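You operate a simulated robot arm through the tools that you are given. There is no shell and no other tool. Be economical: measure what you need, move in short steps, check, and stop when the job is done.

Carry out the task below with a simulated robot arm. There is one attempt and no reset: what you move stays moved.

Task
Clear the measuring table's magnet plate: magnet off, blank to the mat, wipe.
Fine: wipe the grit off with the purple rag and put it back. What is to be rubbed or washed off counts as gone when no trace of it is left.

It is judged by the outcome, as a careful person would: the job done as asked, and still so three seconds after it is handed in. It fails if anything else is knocked over, pushed out of place, dropped, spilled or broken.

Robot
A 7-joint arm with a two-finger parallel gripper, fixed in place. Base frame: the origin is at the foot of the arm, x ahead of it, y to its left, z up; the work surface is at about z = 0.895. Lengths are in m, angles in rad, forces in N, time in s.
With the tool pointing down near the work surface it reaches from about 0.3 to 0.68 m from the base axis. Its first joint turns from -1.152 to 1.152 rad. Payload 1.57 kg.
The tool frame sits at the grasp point between the pads (the TCP): z along the fingers, y along the line on which they close. The tips reach 0.03 m beyond it. The gripper opens to 0.11 m. The fingers are 0.024 m wide and 0.012 m thick; the gripper's body (0.048 by 0.112 m) begins 0.078 m behind the TCP.
Orientation is told as [roll, pitch, yaw] about the base's x, y, z axes, in that order, counted from this pose: with the fingers straight down and closing along the base's y, the tool's x points along the base's -x, its y along +y and its z along -z.

Tools
- The arm moves only by the tool move_arm. Its argument "moves" is a list of rows, each an object (a shift or turn left out is 0, a gripper value left out holds the last) with "linear": the shift along the tool's x, y, z in units of 20 mm (1.0 is 20 mm), a list of three; "delta_rot": the turn, a rotation vector about the tool's x, y, z in units of 8 degrees (1.0 is 8 degrees), a list of three; "fingers": the gripper command, from -1 (shut) to 1 (fully open), values between in proportion. In form: [{"linear": [dx, dy, dz], "delta_rot": [rx, ry, rz], "fingers": fingers}, ...]. A call has 1 to 10 rows; each row shifts and turns the commanded pose from where the row before left it, along the tool's axes as they then stand. A call with a number of a shift or a turn outside -1 to 1 is refused whole. A row lasts 0.2 s, in which the tool goes at most 0.05 m and 0.15 rad; a call with a longer step from one row to the next is refused whole, and so is a gripper value outside its range. A pose out of reach is approached as far as the arm can. The call stops where the force on the tool passes 40 N (or 10 N more than at its start, if that is more) or the arm is blocked; 0.2 s more then pass. Each finger travels about 0.108 m/s and halts on what it meets, pressing with about 28 N; the grip force reading is that of the motor and also rises with nothing between the fingers. The clock runs only during rows and for 0.2 s after the last one: add rows that do not move to give the fingers time. The reply holds the time, the measured pose of the TCP, the force on the tool along the base axes, the opening and the grip force, in the units named above and with some noise, with the torque about the TCP (base axes, N m) and any sound that the robot's microphone picked up.
- Cameras (640 x 400 px; columns grow to the right, rows downward): "scene" is fixed at [0.1764, -0.4021, 1.4087]; the picture's right is [0.68, -0.73, 0.00], its down [-0.44, -0.41, -0.80] and it looks along [0.59, 0.55, -0.60] (base axes); focal length 214 px, centre (320, 200). "wrist" rides on the gripper at [0.07, 0.016, -0.141] in the tool frame; the picture's right is [-0.23, 0.97, 0.00], its down [-0.86, -0.20, -0.48] and it looks along [-0.47, -0.11, 0.88] (tool axes); focal length 222 px, centre (320, 200).
- grab_frame(camera): a new picture of that camera. The clock stands still meanwhile.
- locate(camera, pixels): for up to 12 pixels [column, row] of the newest picture of that camera ("zoom" is the newest enlarged one), the place [x, y, z] in the base frame of the surface seen there, good to about 0.002 m, but the place of the scene camera against the robot may be out by one fixed shift of up to 0.012 m in any direction. The clock stands still meanwhile.
- inspect(camera, box): a new picture of the part [left, top, right, bottom] of that camera's present view, enlarged. The clock stands still meanwhile.
- sign_off(): hands the job in; it is judged then, once.

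Keep the steps short. Do not move on a guess: measure, check each grasp and each placing, and mend mistakes. In all there are 80 turns and 54 pictures (those below and enlarged ones count). Leave the gripper open and the arm clear of the work at the hand-in unless told otherwise, and finish with a single line.

The tools are called after ">>>" as name(argument=value, ...) on one line, values as JSON. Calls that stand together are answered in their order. move_arm: Moves the arm, as the interface text tells. Its arguments: {"type":"object","properties":{"moves":{"type":"array","items":{"type":"object","properties":{"linear":{"type":"array","items":{"type":"number"}},"delta_rot":{"type":"array","items":{"type":"number"}},"fingers":{"type":"number"}}}}},"required":["moves"]} The other tools are called the same way: grab_frame (camera) takes a picture; locate (camera, pixels) gives the place of the surface under pixels of a picture; inspect (camera, box) takes an enlarged picture of a part of a camera's view; sign_off () hands the job in.

At the start:

```text
t: 0.0
eef_pos: [0.3551, -0.066, 1.2923]
orientation: [-0.001, -0.001, 0.0]
wrist_force: [0.2, -0.3, 0.3]
moment: [-0.01, 0.01, -0.01]
gripper_width: 0.11
finger_force: 0.0
```

scene: 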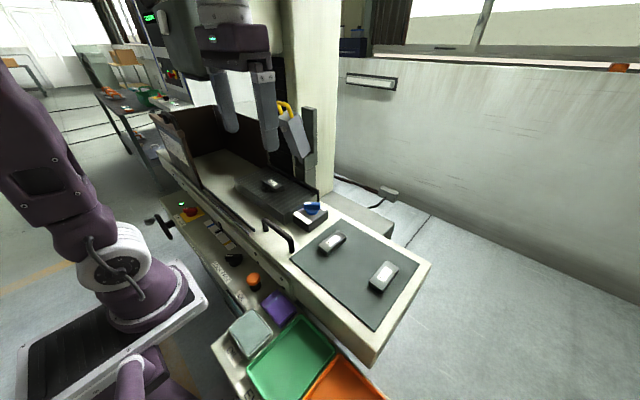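
wrist: 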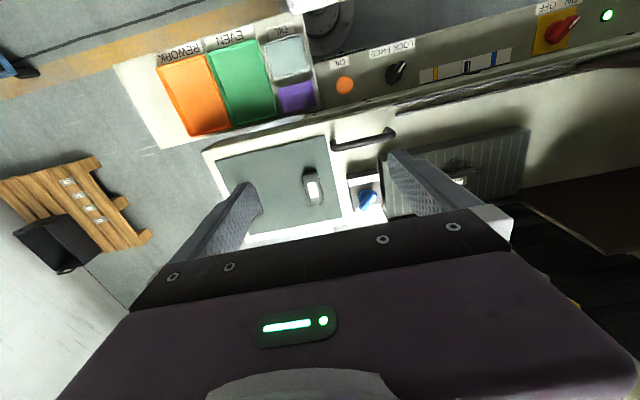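

I see a magnet plate with a blank on it, a blue knob, a grey mat with two blanks, and a purple rag. I'll enlarge those areas.

>>> inspect(camera="scene", box=[210, 150, 350, 238])

>>> inspect(camera="scene", box=[150, 180, 430, 355])

>>> inspect(camera="wrist", box=[200, 20, 640, 240])

```text
4.55 times, centred on (280, 194) of scene
```

zoom: 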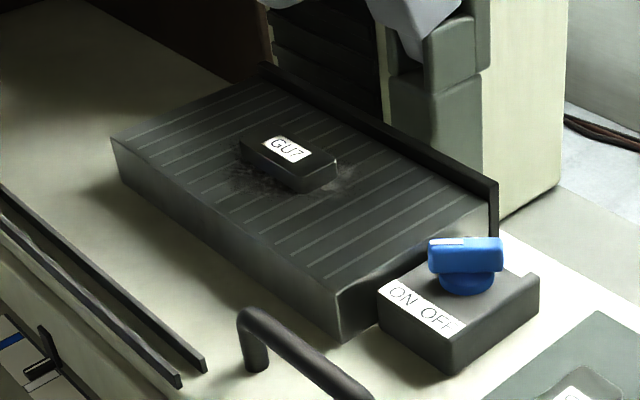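

```text
2.29 times, centred on (290, 268) of scene
```

zoom: 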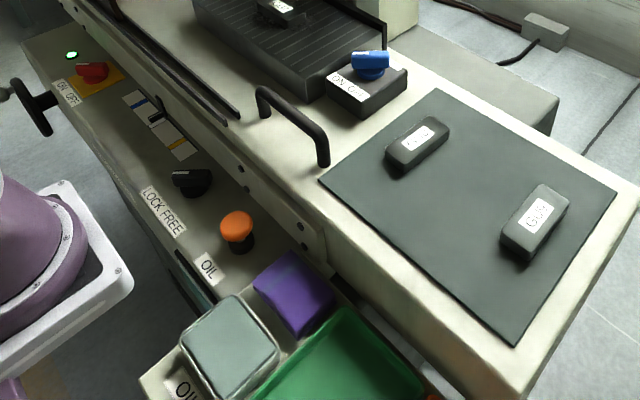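

```text
1.45 times, centred on (420, 130) of wrist
```

zoom: 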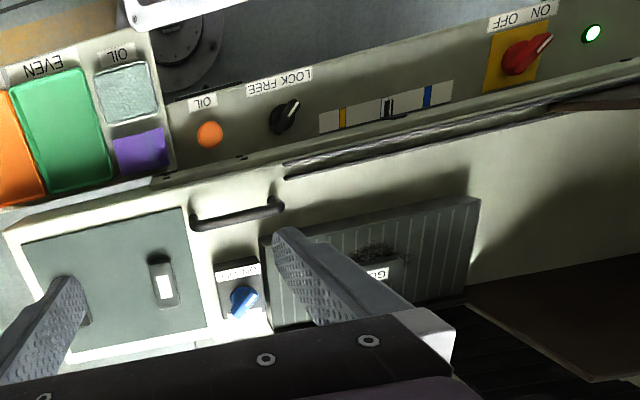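

Measuring positions in the wrist enlargement (knob, plate, blank, grit, rag, mat).

>>> locate(camera="zoom", pixels=[[244, 300], [232, 312], [252, 290], [377, 273], [402, 262], [375, 252], [475, 202], [268, 240], [140, 152], [118, 140], [162, 285], [190, 215]])

>>> locate(camera="scene", pixels=[[311, 206], [303, 204], [271, 183], [264, 187], [317, 221], [278, 307], [333, 241], [383, 274], [250, 333], [335, 220], [408, 262], [292, 260]])

```text
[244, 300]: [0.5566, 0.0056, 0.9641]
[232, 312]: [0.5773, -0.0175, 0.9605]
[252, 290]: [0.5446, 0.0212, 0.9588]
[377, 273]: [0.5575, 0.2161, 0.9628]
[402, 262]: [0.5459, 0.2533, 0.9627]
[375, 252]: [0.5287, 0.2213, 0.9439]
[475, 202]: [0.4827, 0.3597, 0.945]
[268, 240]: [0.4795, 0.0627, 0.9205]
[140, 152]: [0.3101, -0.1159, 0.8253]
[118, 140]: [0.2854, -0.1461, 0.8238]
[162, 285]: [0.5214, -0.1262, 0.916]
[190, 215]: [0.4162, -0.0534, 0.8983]
```

```text
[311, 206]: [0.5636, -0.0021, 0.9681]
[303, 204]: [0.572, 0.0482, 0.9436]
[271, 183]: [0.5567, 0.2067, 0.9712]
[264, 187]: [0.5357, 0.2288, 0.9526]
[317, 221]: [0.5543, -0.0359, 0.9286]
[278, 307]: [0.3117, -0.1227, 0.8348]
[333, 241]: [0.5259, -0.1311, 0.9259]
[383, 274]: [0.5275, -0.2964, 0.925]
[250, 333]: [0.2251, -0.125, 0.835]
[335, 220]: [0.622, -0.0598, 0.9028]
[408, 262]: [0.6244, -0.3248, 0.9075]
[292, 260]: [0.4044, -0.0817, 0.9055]
```

I'll check the overhanging structures behind the plate before moving.

>>> locate(camera="scene", pixels=[[285, 107], [295, 135], [309, 140], [305, 178], [318, 190], [300, 175], [240, 150], [170, 130], [195, 170], [280, 225], [253, 280], [234, 259]])

>>> inspect(camera="scene", box=[140, 60, 340, 185])

```text
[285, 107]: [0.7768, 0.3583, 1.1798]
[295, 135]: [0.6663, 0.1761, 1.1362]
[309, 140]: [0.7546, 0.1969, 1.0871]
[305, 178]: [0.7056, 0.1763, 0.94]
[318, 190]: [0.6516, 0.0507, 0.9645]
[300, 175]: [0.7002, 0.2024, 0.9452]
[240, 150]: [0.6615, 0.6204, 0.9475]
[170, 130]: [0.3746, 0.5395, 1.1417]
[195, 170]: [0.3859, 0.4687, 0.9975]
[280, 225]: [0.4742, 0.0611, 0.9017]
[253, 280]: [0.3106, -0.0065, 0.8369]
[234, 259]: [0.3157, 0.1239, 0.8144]
```

```text
3.20 times, centred on (240, 122) of scene
```

zoom: 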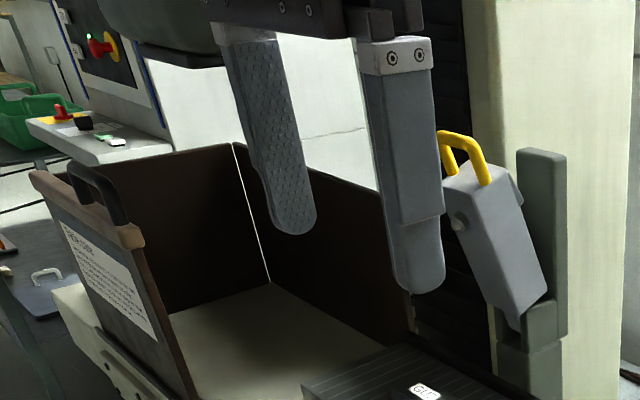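

Structures on the column stay at x>0.65, so approach at x≈0.48 is clear. Moving to (0.48, 0.04, 1.13) for a closer look.

>>> move_arm(moves=[{"linear": [-0.69, 0.59, 0.9]}, {"linear": [-0.69, 0.59, 0.9]}, {"linear": [-0.69, 0.59, 0.9]}, {"linear": [-0.69, 0.59, 0.9]}, {"linear": [-0.69, 0.59, 0.9]}, {"linear": [-0.69, 0.59, 0.9]}, {"linear": [-0.69, 0.59, 0.9]}, {"linear": [-0.69, 0.59, 0.9]}, {"linear": [-0.69, 0.59, 0.9]}])

>>> grab_frame(camera="wrist")

```text
t: 2.0
eef_pos: [0.4799, 0.0391, 1.1286]
orientation: [0.0, 0.0, 0.002]
wrist_force: [-0.5, 0.7, -0.8]
moment: [0.03, 0.03, 0.02]
gripper_width: 0.11
finger_force: 0.0
```

```text
47 pictures are left
```

wrist: 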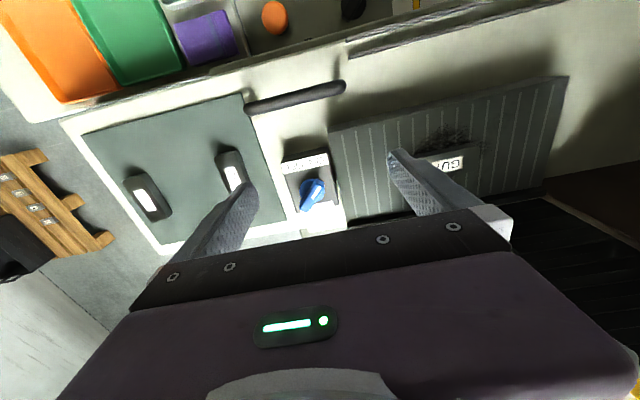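

>>> inspect(camera="wrist", box=[260, 130, 380, 230])

>>> inspect(camera="wrist", box=[380, 80, 560, 220])

```text
4.00 times, centred on (320, 180) of wrist
```

zoom: 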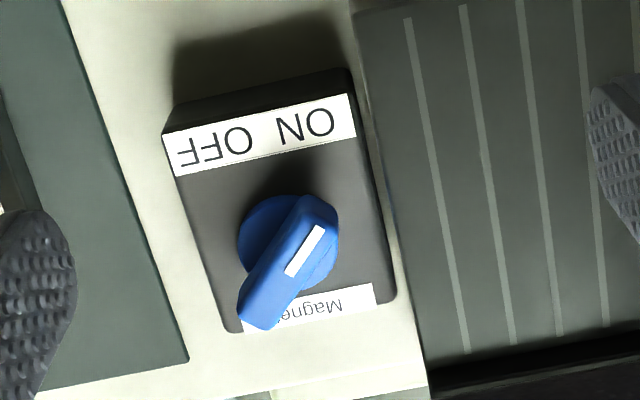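

```text
2.86 times, centred on (470, 150) of wrist
```

zoom: 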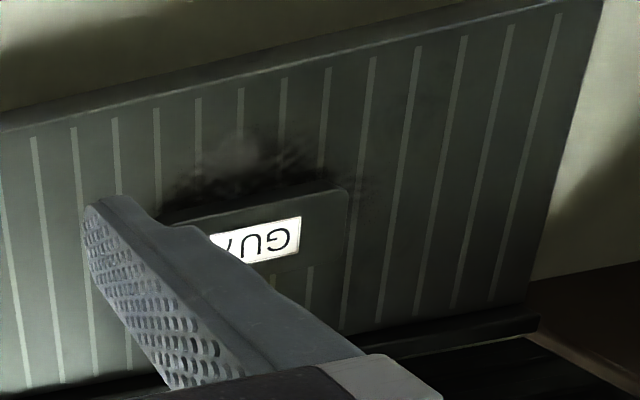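

The white mark on the knob points to ON (toward the robot and +y). It must turn counter-clockwise from above to OFF. Measuring the bar's ends, height, and labels.

>>> locate(camera="wrist", pixels=[[319, 182], [305, 209], [312, 195], [317, 160.5], [294, 167], [301, 191], [336, 203], [308, 213], [458, 163], [425, 168], [480, 150], [440, 138]])

```text
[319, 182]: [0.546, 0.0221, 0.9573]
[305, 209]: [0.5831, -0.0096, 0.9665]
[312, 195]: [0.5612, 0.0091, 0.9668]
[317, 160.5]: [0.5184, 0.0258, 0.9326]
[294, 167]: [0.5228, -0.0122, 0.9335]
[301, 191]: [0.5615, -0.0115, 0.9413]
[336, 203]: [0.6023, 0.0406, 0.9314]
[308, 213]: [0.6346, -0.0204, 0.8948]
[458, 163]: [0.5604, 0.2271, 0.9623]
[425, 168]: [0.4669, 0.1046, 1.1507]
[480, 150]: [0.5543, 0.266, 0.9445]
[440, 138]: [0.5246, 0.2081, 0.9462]
```

Knob axis ≈ (0.563, 0.007), bar points ~41° from −x toward +y, top z 0.966, block top 0.933. I'll go above it, turn the tool 40° and narrow the fingers to 0.06.

>>> move_arm(moves=[{"linear": [-0.83, -0.32, 0.79], "fingers": 0.1}, {"linear": [-0.83, -0.32, 0.79]}, {"linear": [-0.83, -0.32, 0.79]}, {"linear": [-0.83, -0.32, 0.79]}, {"linear": [-0.83, -0.32, 0.79]}, {"delta_rot": [0, 0, 1]}, {"delta_rot": [0, 0, 1]}, {"delta_rot": [0, 0, 1]}, {"delta_rot": [0, 0, 1]}, {"delta_rot": [0, 0, 1]}])

>>> grab_frame(camera="wrist")

>>> inspect(camera="scene", box=[220, 120, 400, 240])

```text
t: 4.2
eef_pos: [0.561, 0.0084, 1.0498]
orientation: [-0.001, 0.002, -0.701]
wrist_force: [0.1, -0.7, -0.8]
moment: [-0.03, -0.03, 0.0]
gripper_width: 0.0603
finger_force: 0.0
```

```text
44 pictures are left
```

wrist: 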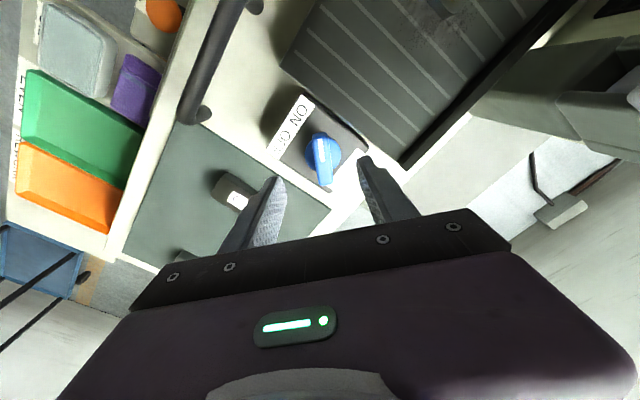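

```text
3.33 times, centred on (310, 180) of scene
```

zoom: 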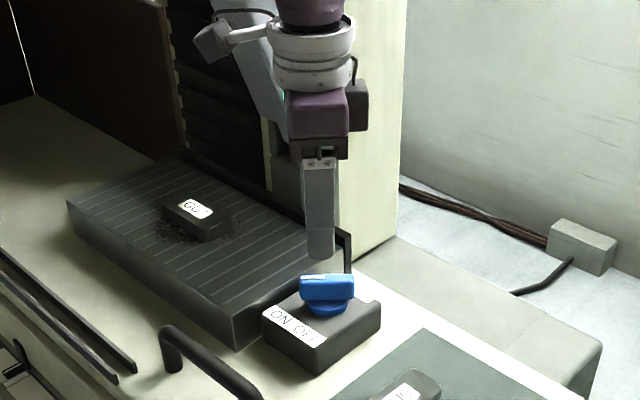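

Well aligned. Re-measuring the bar ends here.

>>> locate(camera="wrist", pixels=[[318, 139], [326, 183], [322, 160], [315, 165], [329, 162], [337, 158], [368, 160], [312, 138]])

```text
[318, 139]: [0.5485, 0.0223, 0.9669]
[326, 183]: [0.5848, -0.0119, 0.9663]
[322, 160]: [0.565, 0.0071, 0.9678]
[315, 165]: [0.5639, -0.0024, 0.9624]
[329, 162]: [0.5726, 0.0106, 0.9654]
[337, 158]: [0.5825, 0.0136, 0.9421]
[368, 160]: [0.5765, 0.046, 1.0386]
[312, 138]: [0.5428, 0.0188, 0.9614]
```

Centre (0.566, 0.006), angle ~43°. Correct slightly, then lower to TCP z≈0.977 and close on the bar.

>>> move_arm(moves=[{"linear": [-0.25, 0.085, 0], "delta_rot": [0, 0, 0.35]}, {"linear": [0, 0, 0.73]}, {"linear": [0, 0, 0.73]}, {"linear": [0, 0, 0.73]}, {"linear": [0, 0, 0.73]}, {"linear": [0, 0, 0.73]}, {"fingers": -1}, {"fingers": -1}, {"fingers": -1}])

>>> inspect(camera="scene", box=[260, 150, 380, 240])

```text
t: 6.2
eef_pos: [0.5674, 0.0042, 0.9764]
orientation: [0.002, -0.002, -0.747]
wrist_force: [8.2, 7.9, -3.5]
moment: [-0.42, -0.66, -0.04]
gripper_width: 0.018
finger_force: 32.9
```

```text
4.44 times, centred on (320, 195) of scene
```

zoom: 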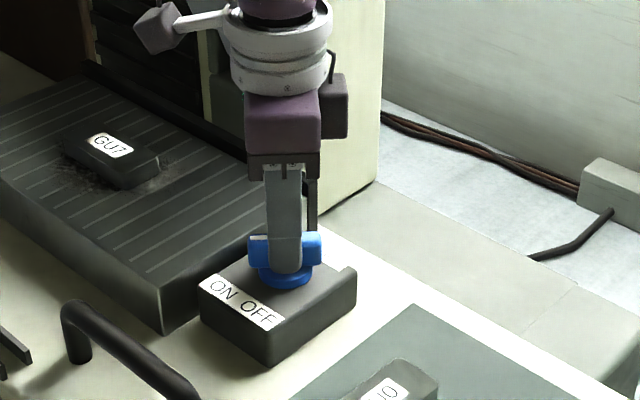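

Bar gripped (0.018 m). Ease the side force with a small shift, then turn 40° counter-clockwise and check.

>>> move_arm(moves=[{"linear": [0, 0.09, 0]}, {"delta_rot": [0, 0, -0.9]}, {"delta_rot": [0, 0, -0.9]}, {"delta_rot": [0, 0, -0.9]}, {"delta_rot": [0, 0, -0.9]}, {"delta_rot": [0, 0, -0.9]}])

```text
t: 7.6
eef_pos: [0.5671, 0.0051, 0.9767]
orientation: [-0.002, 0.001, -0.117]
wrist_force: [-1.6, -18.4, 11.8]
moment: [-0.15, 0.71, 0.02]
gripper_width: 0.0179
finger_force: 32.1
```

Knob turns. Side force −18 N in y: shift back 2 mm in −y and continue turning.

>>> move_arm(moves=[{"linear": [0, -0.09, 0]}, {"delta_rot": [0, 0, -0.9]}, {"delta_rot": [0, 0, -0.9]}, {"delta_rot": [0, 0, -0.9]}])

>>> inspect(camera="scene", box=[260, 150, 380, 240])

```text
t: 8.6
eef_pos: [0.5691, 0.0052, 0.9764]
orientation: [0.001, 0.0, 0.26]
wrist_force: [-7.2, -18.2, 12.0]
moment: [-0.14, -0.64, -0.01]
gripper_width: 0.018
finger_force: 32.8
```

```text
4.44 times, centred on (320, 195) of scene
```

zoom: 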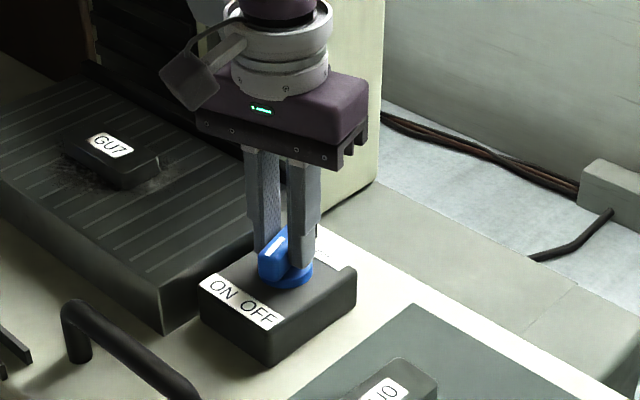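

Knob is about halfway past centre. Ease −y again and turn the remaining ~28°.

>>> move_arm(moves=[{"linear": [0.03, -0.1, 0]}, {"delta_rot": [0, 0, -0.9]}, {"delta_rot": [0, 0, -0.9]}, {"delta_rot": [0, 0, -0.9]}, {"delta_rot": [0, 0, -0.9]}, {}])

>>> inspect(camera="scene", box=[260, 150, 380, 240])

```text
t: 10.0
eef_pos: [0.5679, 0.0051, 0.9771]
orientation: [0.002, -0.003, 0.764]
wrist_force: [-1.7, 11.2, -2.5]
moment: [0.44, -0.37, 0.07]
gripper_width: 0.0179
finger_force: 32.7
```

```text
4.44 times, centred on (320, 195) of scene
```

zoom: 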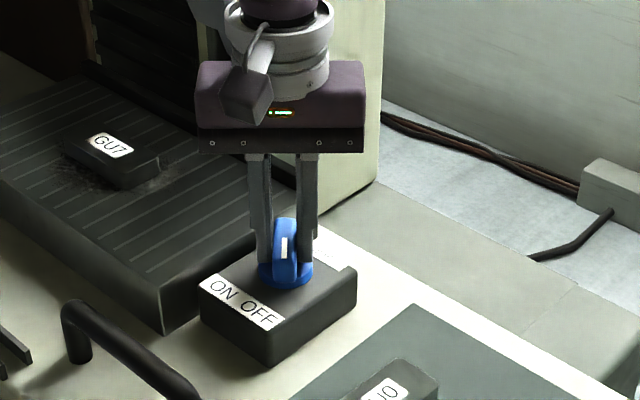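

Now ~87° turned and pointing at 44° on the OFF side. Testing whether it's at its stop with a small extra turn.

>>> move_arm(moves=[{"delta_rot": [0, 0, -0.5]}, {}])

```text
t: 10.6
eef_pos: [0.5678, 0.0035, 0.9765]
orientation: [0.003, -0.001, 0.833]
wrist_force: [2.1, 17.7, -7.9]
moment: [0.44, -0.74, -0.92]
gripper_width: 0.0185
finger_force: 32.7
```

Torque jumped to −0.92 N·m: it is at the OFF stop. Release and lift.

>>> move_arm(moves=[{"delta_rot": [0, 0, 0.4]}, {"fingers": 0.1}, {"fingers": 0.1}, {"linear": [0, 0, -0.9]}, {"linear": [0, 0, -0.9]}, {"linear": [0, 0, -0.9]}, {"linear": [0, 0, -0.9]}, {"linear": [0, 0, -0.9]}])

>>> grab_frame(camera="wrist")

```text
t: 12.4
eef_pos: [0.5683, 0.0031, 1.0684]
orientation: [-0.001, -0.002, 0.775]
wrist_force: [-0.2, -0.4, -0.1]
moment: [-0.02, -0.03, -0.02]
gripper_width: 0.0607
finger_force: 0.1
```

```text
39 pictures are left
```

wrist: 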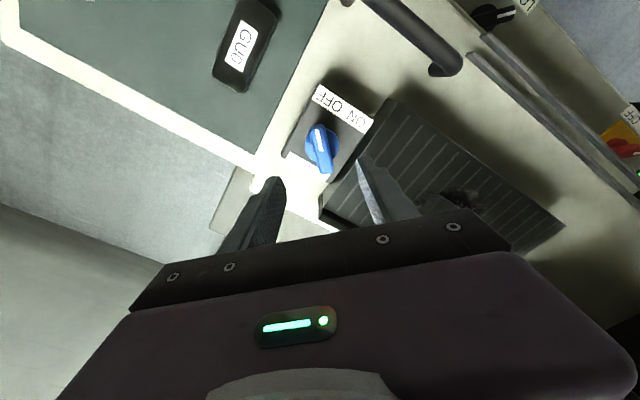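

Knob shows OFF. Next, rotate back to yaw 0 and move to view the blank on the plate.

>>> move_arm(moves=[{"linear": [0, 0, -0.3], "delta_rot": [0, 0, 0.925]}, {"linear": [0, 0, -0.3], "delta_rot": [0, 0, 0.925]}, {"linear": [0, 0, -0.3], "delta_rot": [0, 0, 0.925]}, {"linear": [0, 0, -0.3], "delta_rot": [0, 0, 0.925]}, {"linear": [0, 0, -0.3], "delta_rot": [0, 0, 0.925]}, {"linear": [0, 0, -0.3], "delta_rot": [0, 0, 0.925]}])

>>> move_arm(moves=[{"linear": [0.5, 1, 0]}, {"linear": [0.5, 1, 0]}, {"linear": [0.5, 1, 0]}, {"linear": [0.5, 1, 0]}, {"linear": [0.5, 1, 0]}, {"linear": [0.5, 1, 0]}, {"linear": [0.5, 1, 0]}, {"linear": [0.5, 1, 0]}, {"linear": [0.5, 1, 0]}, {"linear": [0.5, 1, 0], "fingers": 1}])

>>> grab_frame(camera="wrist")

```text
t: 13.8
eef_pos: [0.5687, 0.0048, 1.1041]
orientation: [0.001, 0.0, -0.002]
wrist_force: [-0.3, 0.7, 0.4]
moment: [0.01, 0.02, 0.02]
gripper_width: 0.0605
finger_force: 0.0
```

```text
t: 16.0
eef_pos: [0.4661, 0.2052, 1.1033]
orientation: [0.0, 0.0, -0.002]
wrist_force: [0.7, -0.1, -0.3]
moment: [-0.04, -0.03, 0.01]
gripper_width: 0.11
finger_force: 0.0
```

```text
38 pictures are left
```

wrist: 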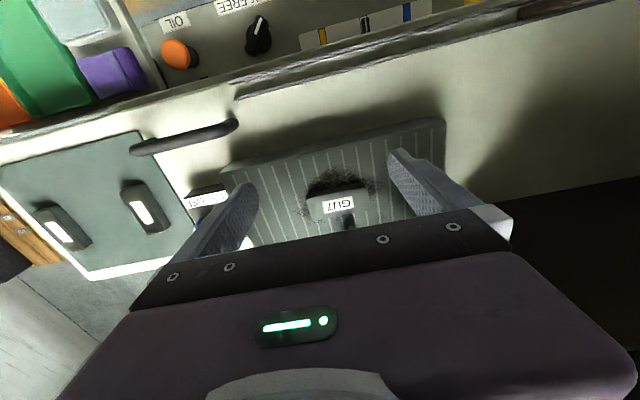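

>>> inspect(camera="wrist", box=[220, 110, 460, 260])

```text
2.67 times, centred on (340, 185) of wrist
```

zoom: 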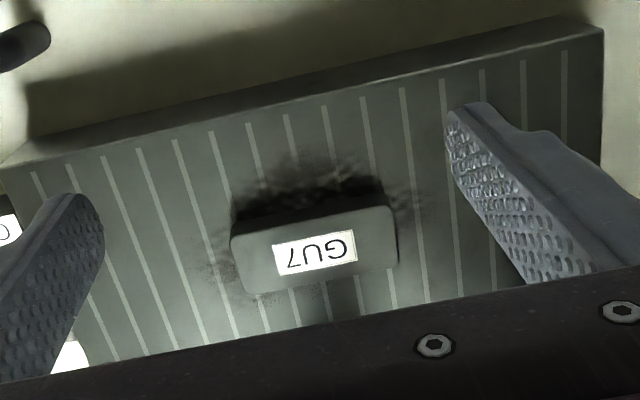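

>>> locate(camera="zoom", pixels=[[240, 240], [378, 212], [250, 285], [388, 262], [315, 252], [240, 222], [385, 202], [210, 260], [420, 200], [310, 165], [120, 350], [580, 40]])

>>> locate(camera="wrist", pixels=[[140, 212], [58, 228], [122, 185], [155, 225], [35, 210], [88, 245], [138, 135], [5, 175], [165, 265], [80, 275], [230, 130], [140, 145]])

```text
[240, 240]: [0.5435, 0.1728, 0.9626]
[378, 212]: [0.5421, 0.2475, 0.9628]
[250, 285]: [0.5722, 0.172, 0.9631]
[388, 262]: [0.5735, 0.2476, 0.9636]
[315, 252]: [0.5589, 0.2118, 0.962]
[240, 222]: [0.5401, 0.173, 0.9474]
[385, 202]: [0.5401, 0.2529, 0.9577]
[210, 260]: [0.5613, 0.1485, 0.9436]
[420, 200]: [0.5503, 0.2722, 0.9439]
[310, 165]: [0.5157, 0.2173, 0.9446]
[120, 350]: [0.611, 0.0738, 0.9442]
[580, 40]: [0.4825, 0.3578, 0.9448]
```

```text
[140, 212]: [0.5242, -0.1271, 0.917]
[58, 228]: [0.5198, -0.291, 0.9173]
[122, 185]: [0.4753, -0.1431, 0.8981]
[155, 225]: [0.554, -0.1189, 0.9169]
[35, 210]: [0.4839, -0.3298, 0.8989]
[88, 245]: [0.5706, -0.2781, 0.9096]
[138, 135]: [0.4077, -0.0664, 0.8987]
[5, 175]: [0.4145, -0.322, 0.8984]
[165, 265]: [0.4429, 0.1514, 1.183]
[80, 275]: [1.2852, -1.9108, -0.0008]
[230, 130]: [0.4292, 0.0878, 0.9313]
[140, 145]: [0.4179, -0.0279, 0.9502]
```

The blank lies square: x 0.54–0.576, y 0.172–0.252, z 0.944–0.963. I'll grip its ends along y from (0.558, 0.211), tips just above the plate.

>>> move_arm(moves=[{"linear": [-0.92, 0.06, 0.6]}, {"linear": [-0.92, 0.06, 0.6]}, {"linear": [-0.92, 0.06, 0.6]}, {"linear": [-0.92, 0.06, 0.6]}, {"linear": [-0.92, 0.06, 0.6]}])

>>> inspect(camera="scene", box=[200, 80, 360, 230])

```text
t: 17.2
eef_pos: [0.5585, 0.2091, 1.0427]
orientation: [0.0, 0.001, 0.0]
wrist_force: [-0.5, 0.2, 0.3]
moment: [0.02, -0.02, 0.0]
gripper_width: 0.11
finger_force: 0.0
```

```text
2.67 times, centred on (280, 155) of scene
```

zoom: 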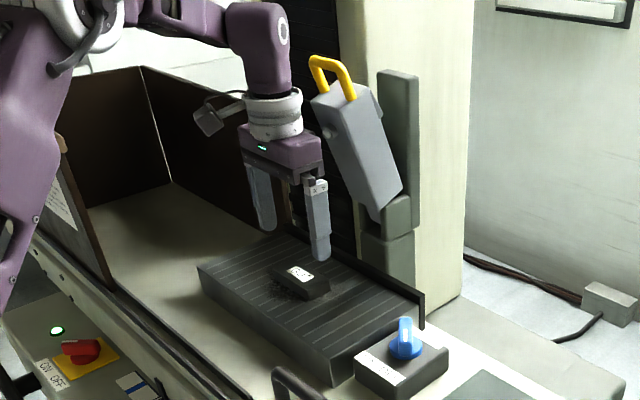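

Clearance to the grey unit looks OK. Descend 66 mm and close.

>>> move_arm(moves=[{"linear": [0, 0.1, 0.82]}, {"linear": [0, 0, 0.82]}, {"linear": [0, 0, 0.82]}, {"linear": [0, 0, 0.82]}, {"fingers": -1}, {"fingers": -1}, {"fingers": -1}])

```text
t: 18.8
eef_pos: [0.561, 0.2104, 0.9765]
orientation: [0.0, 0.001, -0.002]
wrist_force: [-1.2, -0.8, 4.0]
moment: [-0.19, 0.05, -0.06]
gripper_width: 0.0896
finger_force: 28.1
```

Gripped at 0.0896 m. Lift slightly and check it comes free.

>>> move_arm(moves=[{"linear": [0, 0, -0.5]}, {"linear": [0, 0, -0.5]}, {"linear": [0, 0, -0.8]}, {"linear": [0, 0, -0.8]}, {"linear": [0, 0, -0.8]}])

>>> inspect(camera="scene", box=[200, 80, 360, 230])

>>> grab_frame(camera="wrist")

```text
t: 20.0
eef_pos: [0.5598, 0.2136, 1.0459]
orientation: [-0.002, 0.001, 0.0]
wrist_force: [-0.4, -0.2, -4.8]
moment: [-0.02, -0.02, 0.0]
gripper_width: 0.0897
finger_force: 27.9
```

```text
2.67 times, centred on (280, 155) of scene
```

zoom: 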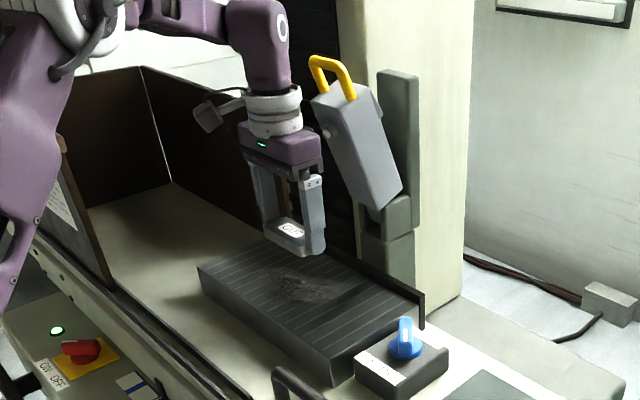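

```text
34 pictures are left
```

wrist: 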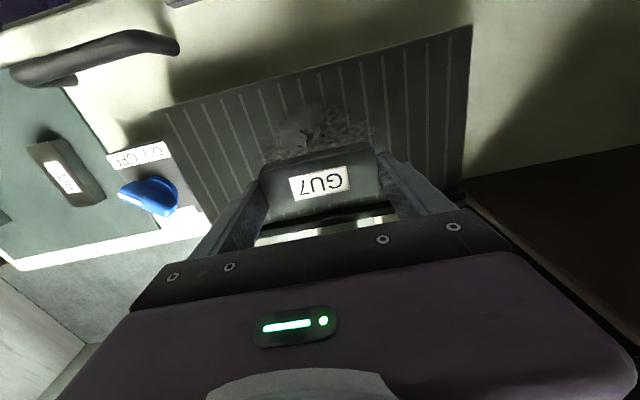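

Blank is held level and the grit remains. Carry it toward the mat at (0.45, −0.205), in two calls.

>>> move_arm(moves=[{"linear": [0.27, -1, -0.1]}, {"linear": [0.27, -1, -0.1]}, {"linear": [0.27, -1, -0.1]}, {"linear": [0.27, -1, -0.1]}, {"linear": [0.27, -1, -0.1]}, {"linear": [0.27, -1, 0]}, {"linear": [0.27, -1, 0]}, {"linear": [0.27, -1, 0]}, {"linear": [0.27, -1, 0]}, {"linear": [0.27, -1, 0]}])

>>> move_arm(moves=[{"linear": [0.27, -1, 0]}, {"linear": [0.27, -1, 0]}, {"linear": [0.27, -1, 0]}, {"linear": [0.27, -1, 0]}, {"linear": [0.27, -1, 0]}, {"linear": [0.27, -1, 0]}, {"linear": [0.27, -1, 0]}, {"linear": [0.27, -1, 0]}, {"linear": [0.27, -1, 0]}, {"linear": [0.27, -1, 0]}])

>>> grab_frame(camera="wrist")

>>> grab_frame(camera="scene")

```text
t: 22.2
eef_pos: [0.5066, 0.0118, 1.0551]
orientation: [0.002, 0.001, 0.002]
wrist_force: [0.0, 0.7, -5.8]
moment: [0.03, -0.05, 0.03]
gripper_width: 0.09
finger_force: 28.0
```

```text
t: 24.4
eef_pos: [0.4532, -0.1881, 1.054]
orientation: [-0.001, 0.001, 0.0]
wrist_force: [0.0, -0.6, -4.9]
moment: [0.01, -0.03, 0.01]
gripper_width: 0.0896
finger_force: 27.8
```

```text
33 pictures are left
```

wrist: 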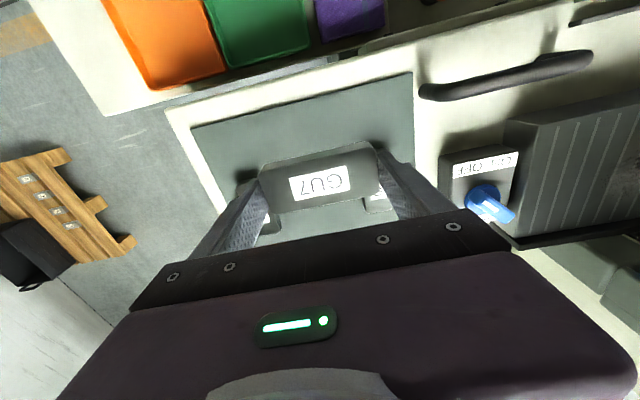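

```text
32 pictures are left
```

scene: 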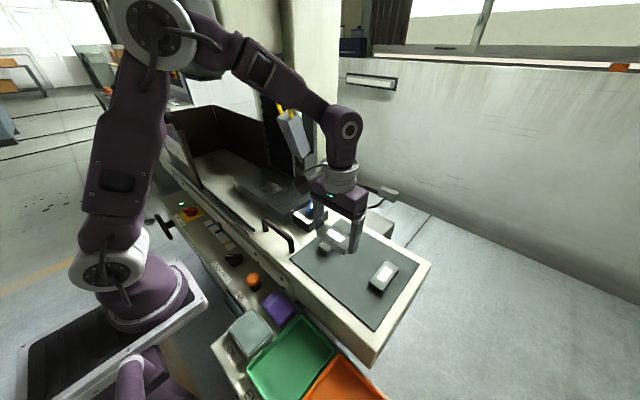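

Checking mat edges and nearest ends of the two neighbouring blanks.

>>> locate(camera="wrist", pixels=[[195, 130], [410, 78], [300, 104], [242, 186], [250, 178], [378, 210], [392, 205], [415, 160]])

>>> locate(camera="scene", pixels=[[318, 246], [323, 255], [370, 284], [380, 292], [292, 259], [375, 330]])

```text
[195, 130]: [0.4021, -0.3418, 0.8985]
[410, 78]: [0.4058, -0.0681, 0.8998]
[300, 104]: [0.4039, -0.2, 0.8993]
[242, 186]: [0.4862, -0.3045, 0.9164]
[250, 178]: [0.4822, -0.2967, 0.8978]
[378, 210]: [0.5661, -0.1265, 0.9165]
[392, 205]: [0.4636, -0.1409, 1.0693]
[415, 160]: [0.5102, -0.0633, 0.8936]
```

```text
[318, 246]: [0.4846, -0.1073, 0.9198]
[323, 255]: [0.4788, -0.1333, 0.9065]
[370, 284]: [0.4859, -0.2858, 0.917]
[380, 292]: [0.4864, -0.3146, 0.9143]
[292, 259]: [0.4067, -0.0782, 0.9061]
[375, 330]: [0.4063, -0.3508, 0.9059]
```

Neighbours start at x≈0.48; mat front edge x≈0.403. Place at x≈0.438, y≈−0.205. Lower to just above the mat.

>>> move_arm(moves=[{"linear": [0.75, -0.85, 0]}, {"linear": [0, 0, 0.85]}, {"linear": [0, 0, 0.85]}, {"linear": [0, 0, 0.85]}, {"linear": [0, 0, 0.85]}, {"linear": [0, 0, 0.85]}, {"linear": [0, 0, 0.85]}, {"linear": [0, 0, 0.6]}, {}])

```text
t: 26.4
eef_pos: [0.4361, -0.2061, 0.9426]
orientation: [-0.001, 0.0, -0.001]
wrist_force: [0.1, 1.0, -4.6]
moment: [0.0, -0.04, 0.01]
gripper_width: 0.0896
finger_force: 28.5
```

>>> move_arm(moves=[{"linear": [0, 0, 0.25]}, {"linear": [0, 0, 0.15]}, {"linear": [0, 0, 0.1]}, {}])

>>> inspect(camera="scene", box=[280, 200, 430, 330])

```text
t: 27.4
eef_pos: [0.4344, -0.2048, 0.9306]
orientation: [-0.001, -0.001, 0.0]
wrist_force: [-0.9, -0.2, -4.9]
moment: [-0.01, 0.0, -0.01]
gripper_width: 0.0893
finger_force: 27.9
```

```text
3.08 times, centred on (355, 265) of scene
```

zoom: 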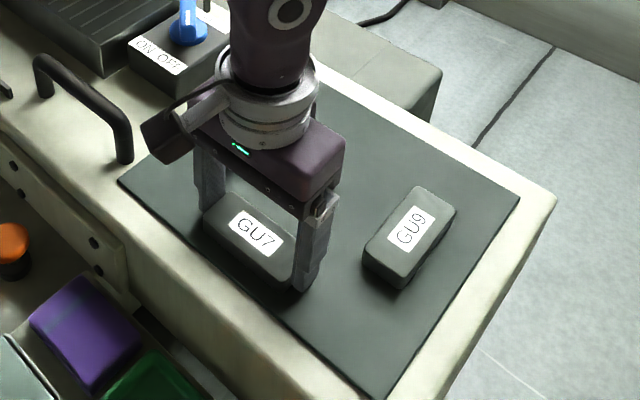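

Force still shows full weight; creep down in 1 mm steps.

>>> move_arm(moves=[{"linear": [0, 0, 0.05]}, {"linear": [0, 0, 0.05]}, {}])

```text
t: 28.2
eef_pos: [0.4351, -0.2054, 0.9307]
orientation: [-0.002, 0.0, 0.0]
wrist_force: [-9.1, -2.7, 23.2]
moment: [-0.08, 0.25, 0.01]
gripper_width: 0.0898
finger_force: 28.4
```

Contact (+23 N). Relax 1 mm, open, and rise.

>>> move_arm(moves=[{"linear": [0, 0, -0.05]}, {"fingers": 1}, {"fingers": 1}, {"linear": [0, 0, -0.5]}, {"linear": [0, 0, -0.8]}, {"linear": [0, 0, -0.9]}, {"linear": [0, 0, -0.9]}, {"linear": [0, 0, -0.9]}, {"linear": [0, 0, -0.9]}])

>>> inspect(camera="scene", box=[230, 200, 430, 350])

>>> grab_frame(camera="wrist")

```text
t: 30.2
eef_pos: [0.4377, -0.2066, 1.0286]
orientation: [0.0, 0.001, 0.001]
wrist_force: [0.3, 0.0, 0.0]
moment: [0.0, 0.0, 0.0]
gripper_width: 0.1099
finger_force: 0.0
```

```text
2.67 times, centred on (330, 275) of scene
```

zoom: 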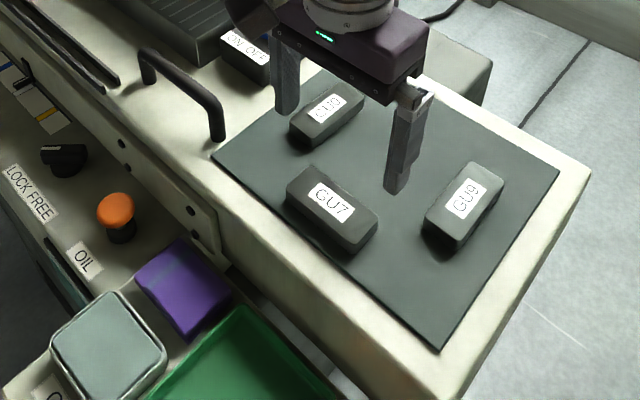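

```text
29 pictures are left
```

wrist: 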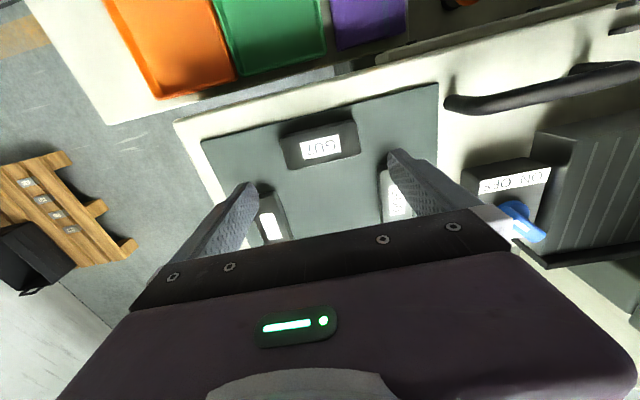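

Blank is resting on the mat, neighbours undisturbed. Now move over the rag for a look.

>>> move_arm(moves=[{"linear": [0.98, 0.62, -0.5]}, {"linear": [0.98, 0.62, -0.5]}, {"linear": [0.98, 0.62, -0.5]}, {"linear": [0.98, 0.62, -0.5]}, {"linear": [0.98, 0.62, -0.5]}, {"linear": [0.98, 0.62, -0.5]}, {"linear": [0.98, 0.62, -0.5]}])

>>> grab_frame(camera="wrist")

```text
t: 31.8
eef_pos: [0.3, -0.1165, 1.0985]
orientation: [0.001, -0.001, 0.0]
wrist_force: [0.6, -0.3, 0.1]
moment: [-0.01, 0.01, 0.01]
gripper_width: 0.11
finger_force: 0.0
```

```text
28 pictures are left
```

wrist: 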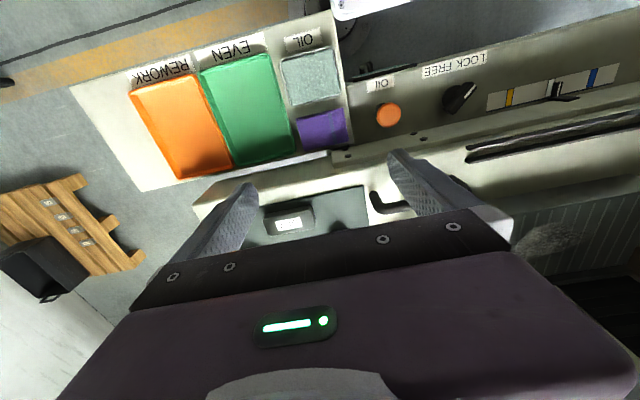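

>>> inspect(camera="wrist", box=[250, 30, 420, 180])

```text
2.67 times, centred on (335, 105) of wrist
```

zoom: 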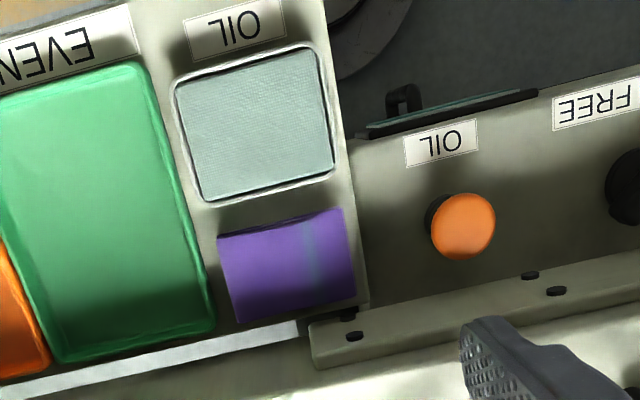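

Measuring the rag's corners, surroundings and heights.

>>> locate(camera="zoom", pixels=[[225, 240], [338, 212], [238, 318], [350, 292], [288, 265], [215, 225], [360, 300], [205, 330], [300, 330], [330, 360], [205, 195], [330, 170]])

>>> locate(camera="wrist", pixels=[[389, 115], [288, 130], [260, 165], [340, 148], [330, 110], [362, 150]])

```text
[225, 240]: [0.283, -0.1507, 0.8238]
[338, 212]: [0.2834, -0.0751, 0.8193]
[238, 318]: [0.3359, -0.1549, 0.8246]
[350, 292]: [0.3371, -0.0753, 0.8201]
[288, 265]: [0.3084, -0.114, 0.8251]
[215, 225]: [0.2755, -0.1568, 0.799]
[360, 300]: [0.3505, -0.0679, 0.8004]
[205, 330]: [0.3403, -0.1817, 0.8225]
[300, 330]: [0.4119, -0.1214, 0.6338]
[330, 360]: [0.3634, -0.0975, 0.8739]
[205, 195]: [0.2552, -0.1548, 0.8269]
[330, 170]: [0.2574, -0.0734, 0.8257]
```

```text
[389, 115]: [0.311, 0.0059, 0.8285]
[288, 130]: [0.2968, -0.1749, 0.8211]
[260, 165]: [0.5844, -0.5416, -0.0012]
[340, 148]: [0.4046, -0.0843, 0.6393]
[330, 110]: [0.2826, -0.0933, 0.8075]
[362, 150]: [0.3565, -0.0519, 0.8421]
```

Grip along y is best (table edge blocks x). I need the exact gap between rag and green tray rim.

>>> inspect(camera="wrist", box=[285, 85, 365, 160])

```text
5.33 times, centred on (325, 122) of wrist
```

zoom: 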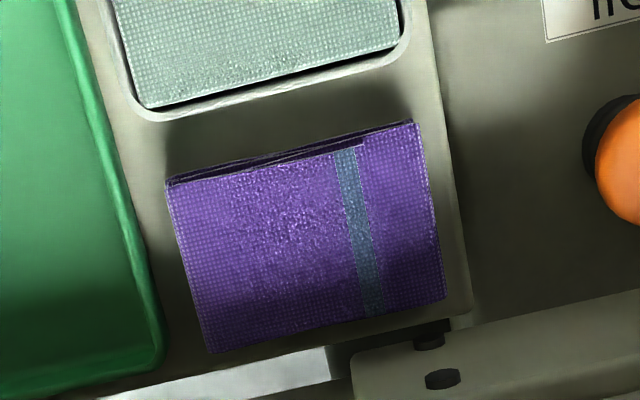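

>>> locate(camera="zoom", pixels=[[130, 250], [140, 245], [150, 240], [165, 250], [183, 250], [195, 265], [192, 240], [430, 215], [440, 225], [450, 215], [470, 215], [300, 240]])

```text
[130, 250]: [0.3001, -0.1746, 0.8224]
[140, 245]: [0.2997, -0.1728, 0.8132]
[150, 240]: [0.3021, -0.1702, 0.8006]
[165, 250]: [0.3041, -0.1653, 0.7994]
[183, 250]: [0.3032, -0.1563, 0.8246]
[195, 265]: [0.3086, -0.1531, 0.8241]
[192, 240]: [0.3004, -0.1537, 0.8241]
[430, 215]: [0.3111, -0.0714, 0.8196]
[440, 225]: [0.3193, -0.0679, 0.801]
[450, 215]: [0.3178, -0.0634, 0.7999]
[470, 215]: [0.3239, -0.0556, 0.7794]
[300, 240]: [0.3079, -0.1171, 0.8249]
```

Gap to green tray is only 17 mm, but along x there are ~22–25 mm gaps. So I'll grip across x: turn tool 90° up here and narrow the opening to ~0.07.

>>> move_arm(moves=[{"linear": [-0.475, 0.175, 0], "fingers": 0.27}, {"delta_rot": [0, 0, -0.9375]}, {"delta_rot": [0, 0, -0.9375]}, {"delta_rot": [0, 0, -0.9375]}, {"delta_rot": [0, 0, -0.9375]}, {"delta_rot": [0, 0, -0.9375]}, {"delta_rot": [0, 0, -0.9375]}])

>>> move_arm(moves=[{"delta_rot": [0, 0, -0.9375]}, {"delta_rot": [0, 0, -0.9375]}, {"delta_rot": [0, 0, -0.9375]}, {"delta_rot": [0, 0, -0.9375]}, {"delta_rot": [0, 0, -0.9375]}, {"delta_rot": [0, 0, -0.9375]}])

>>> grab_frame(camera="wrist")

>>> grab_frame(camera="scene")

```text
t: 33.4
eef_pos: [0.3084, -0.1141, 1.0995]
orientation: [0.0, 0.0, 0.788]
wrist_force: [0.6, 0.7, -0.7]
moment: [-0.02, 0.0, 0.01]
gripper_width: 0.0702
finger_force: 0.1
```

```text
t: 34.8
eef_pos: [0.3095, -0.1147, 1.0982]
orientation: [-0.001, 0.002, 1.572]
wrist_force: [0.8, -0.6, 0.3]
moment: [-0.01, -0.02, 0.01]
gripper_width: 0.0698
finger_force: 0.1
```

```text
25 pictures are left
```

wrist: 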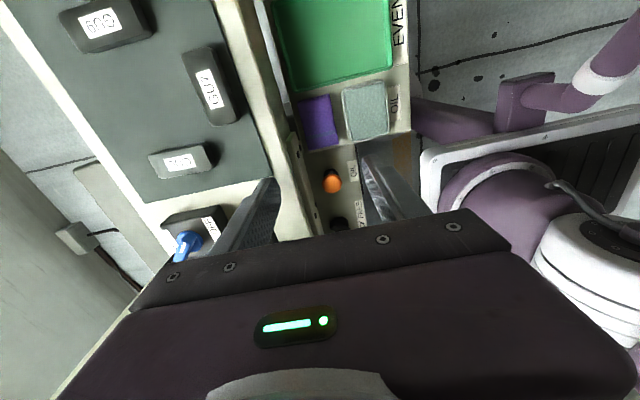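

```text
24 pictures are left
```

scene: 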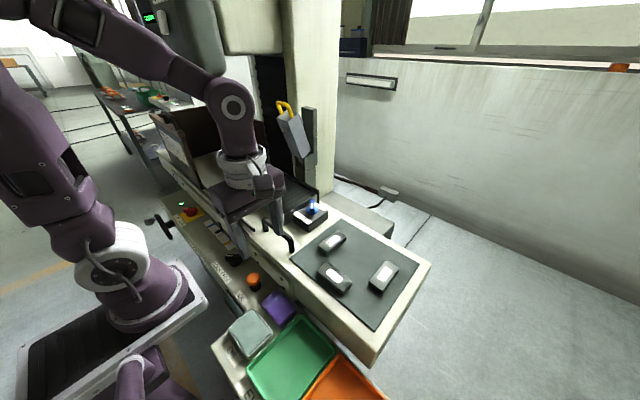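

Verifying the rag edges and neighbouring gaps from this new view.

>>> inspect(camera="wrist", box=[270, 70, 400, 170])

```text
4.00 times, centred on (335, 120) of wrist
```

zoom: 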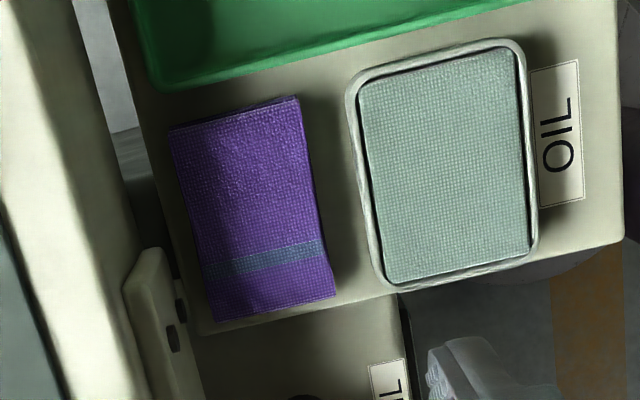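

>>> locate(camera="zoom", pixels=[[185, 210], [315, 195], [170, 215], [130, 215], [120, 200], [350, 190], [362, 190], [335, 195], [175, 135], [325, 295], [165, 310], [100, 210]])

```text
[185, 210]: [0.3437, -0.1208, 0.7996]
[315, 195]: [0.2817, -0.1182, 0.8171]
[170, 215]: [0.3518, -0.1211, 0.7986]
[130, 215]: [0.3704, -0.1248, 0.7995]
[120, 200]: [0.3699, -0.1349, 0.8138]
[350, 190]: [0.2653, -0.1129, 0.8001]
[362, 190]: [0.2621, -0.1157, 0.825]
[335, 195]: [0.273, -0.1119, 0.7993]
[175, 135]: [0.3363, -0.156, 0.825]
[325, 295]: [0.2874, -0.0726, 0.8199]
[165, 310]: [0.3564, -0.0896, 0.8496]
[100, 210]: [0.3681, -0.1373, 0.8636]
```

Rag x 0.280–0.340; pan rim at 0.262, table front at ~0.368 (bracket only for y>−0.10). Grip at x 0.3135, y −0.122 with opening 0.072. Descending first to z≈0.92.

>>> move_arm(moves=[{"linear": [0.365, -0.2, 0], "fingers": 0.31}, {"linear": [0, 0, 1]}, {"linear": [0, 0, 1]}, {"linear": [0, 0, 1]}, {"linear": [0, 0, 1]}, {"linear": [0, 0, 1]}, {"linear": [0, 0, 1]}, {"linear": [0, 0, 1]}, {"linear": [0, 0, 1]}, {"linear": [0, 0, 0.9]}])

>>> grab_frame(camera="wrist")

>>> inspect(camera="scene", box=[200, 200, 360, 350])

```text
t: 37.0
eef_pos: [0.3138, -0.1204, 0.9201]
orientation: [0.001, 0.0, 1.572]
wrist_force: [-0.8, -0.2, -0.8]
moment: [0.01, 0.01, 0.02]
gripper_width: 0.0719
finger_force: 0.1
```

```text
22 pictures are left
```

wrist: 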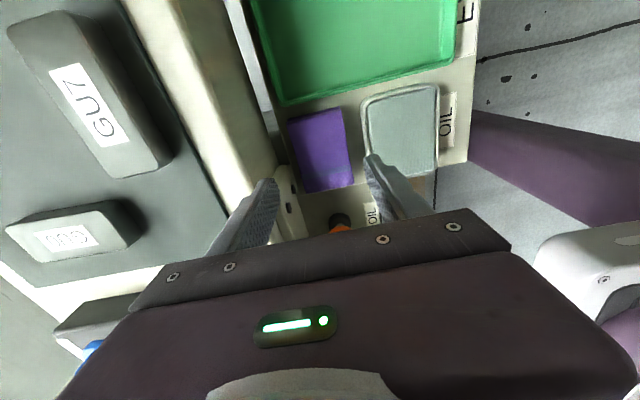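

```text
2.67 times, centred on (280, 275) of scene
```

zoom: 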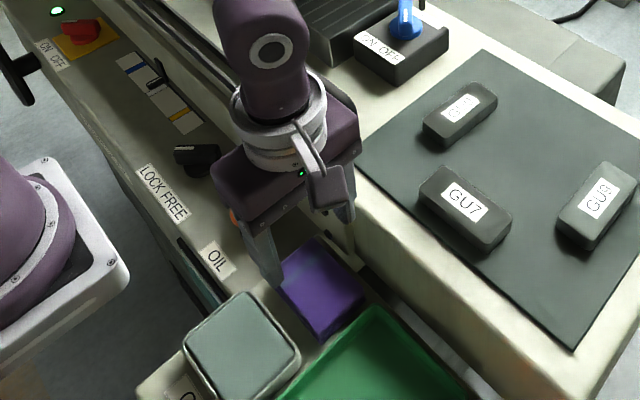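

Aligned. Descend to TCP z≈0.842.

>>> move_arm(moves=[{"linear": [0, 0, 0.8]}, {"linear": [0, 0, 0.8]}, {"linear": [0, 0, 0.8]}, {"linear": [0, 0, 0.7]}, {"linear": [0, 0, 0.4]}, {"linear": [0, 0, 0.4]}, {}])

>>> inspect(camera="scene", box=[220, 240, 340, 340])

```text
t: 38.6
eef_pos: [0.3126, -0.1235, 0.8413]
orientation: [0.0, -0.001, 1.571]
wrist_force: [-0.7, -0.6, 0.0]
moment: [-0.01, -0.01, -0.02]
gripper_width: 0.0722
finger_force: 0.1
```

```text
4.00 times, centred on (280, 290) of scene
```

zoom: 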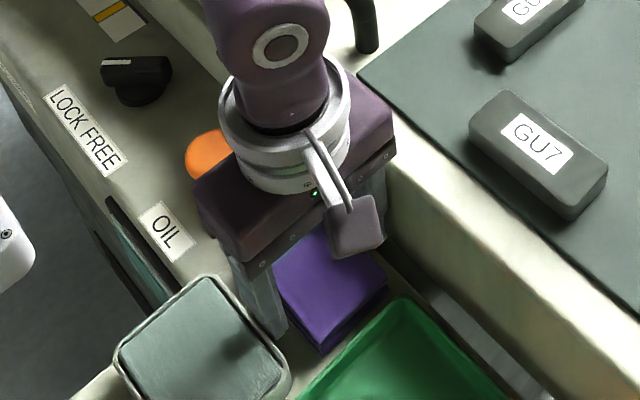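

No contact. Close on the rag and lift a little.

>>> move_arm(moves=[{"fingers": -1}, {"fingers": -1}, {"fingers": -1}, {"linear": [0, 0, -0.6]}, {"linear": [0, 0, -0.9]}, {"linear": [0, 0, -0.9]}, {"linear": [0, 0, -1]}, {"linear": [0, 0, -1]}, {"linear": [0, 0, -1]}])

>>> grab_frame(camera="wrist")

>>> inspect(camera="scene", box=[200, 180, 360, 330])

```text
t: 40.6
eef_pos: [0.3146, -0.1194, 0.9504]
orientation: [0.0, 0.0, 1.571]
wrist_force: [0.6, 0.4, 0.7]
moment: [0.0, 0.0, -0.01]
gripper_width: 0.059
finger_force: 28.2
```

```text
19 pictures are left
```

wrist: 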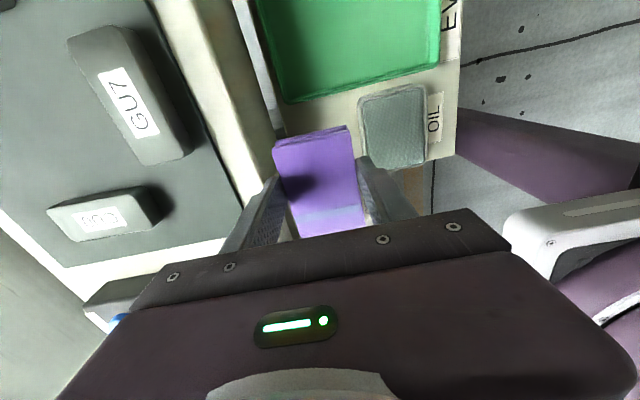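

```text
2.67 times, centred on (280, 255) of scene
```

zoom: 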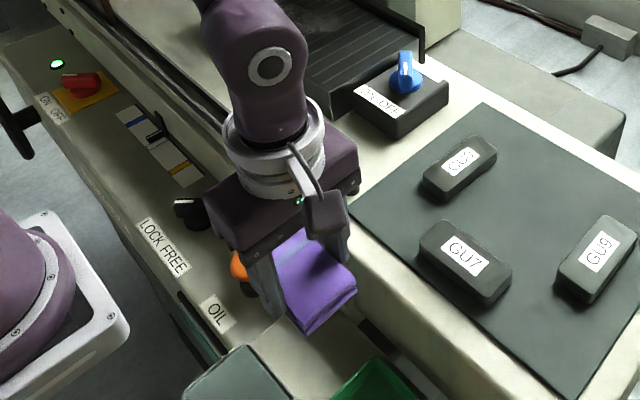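

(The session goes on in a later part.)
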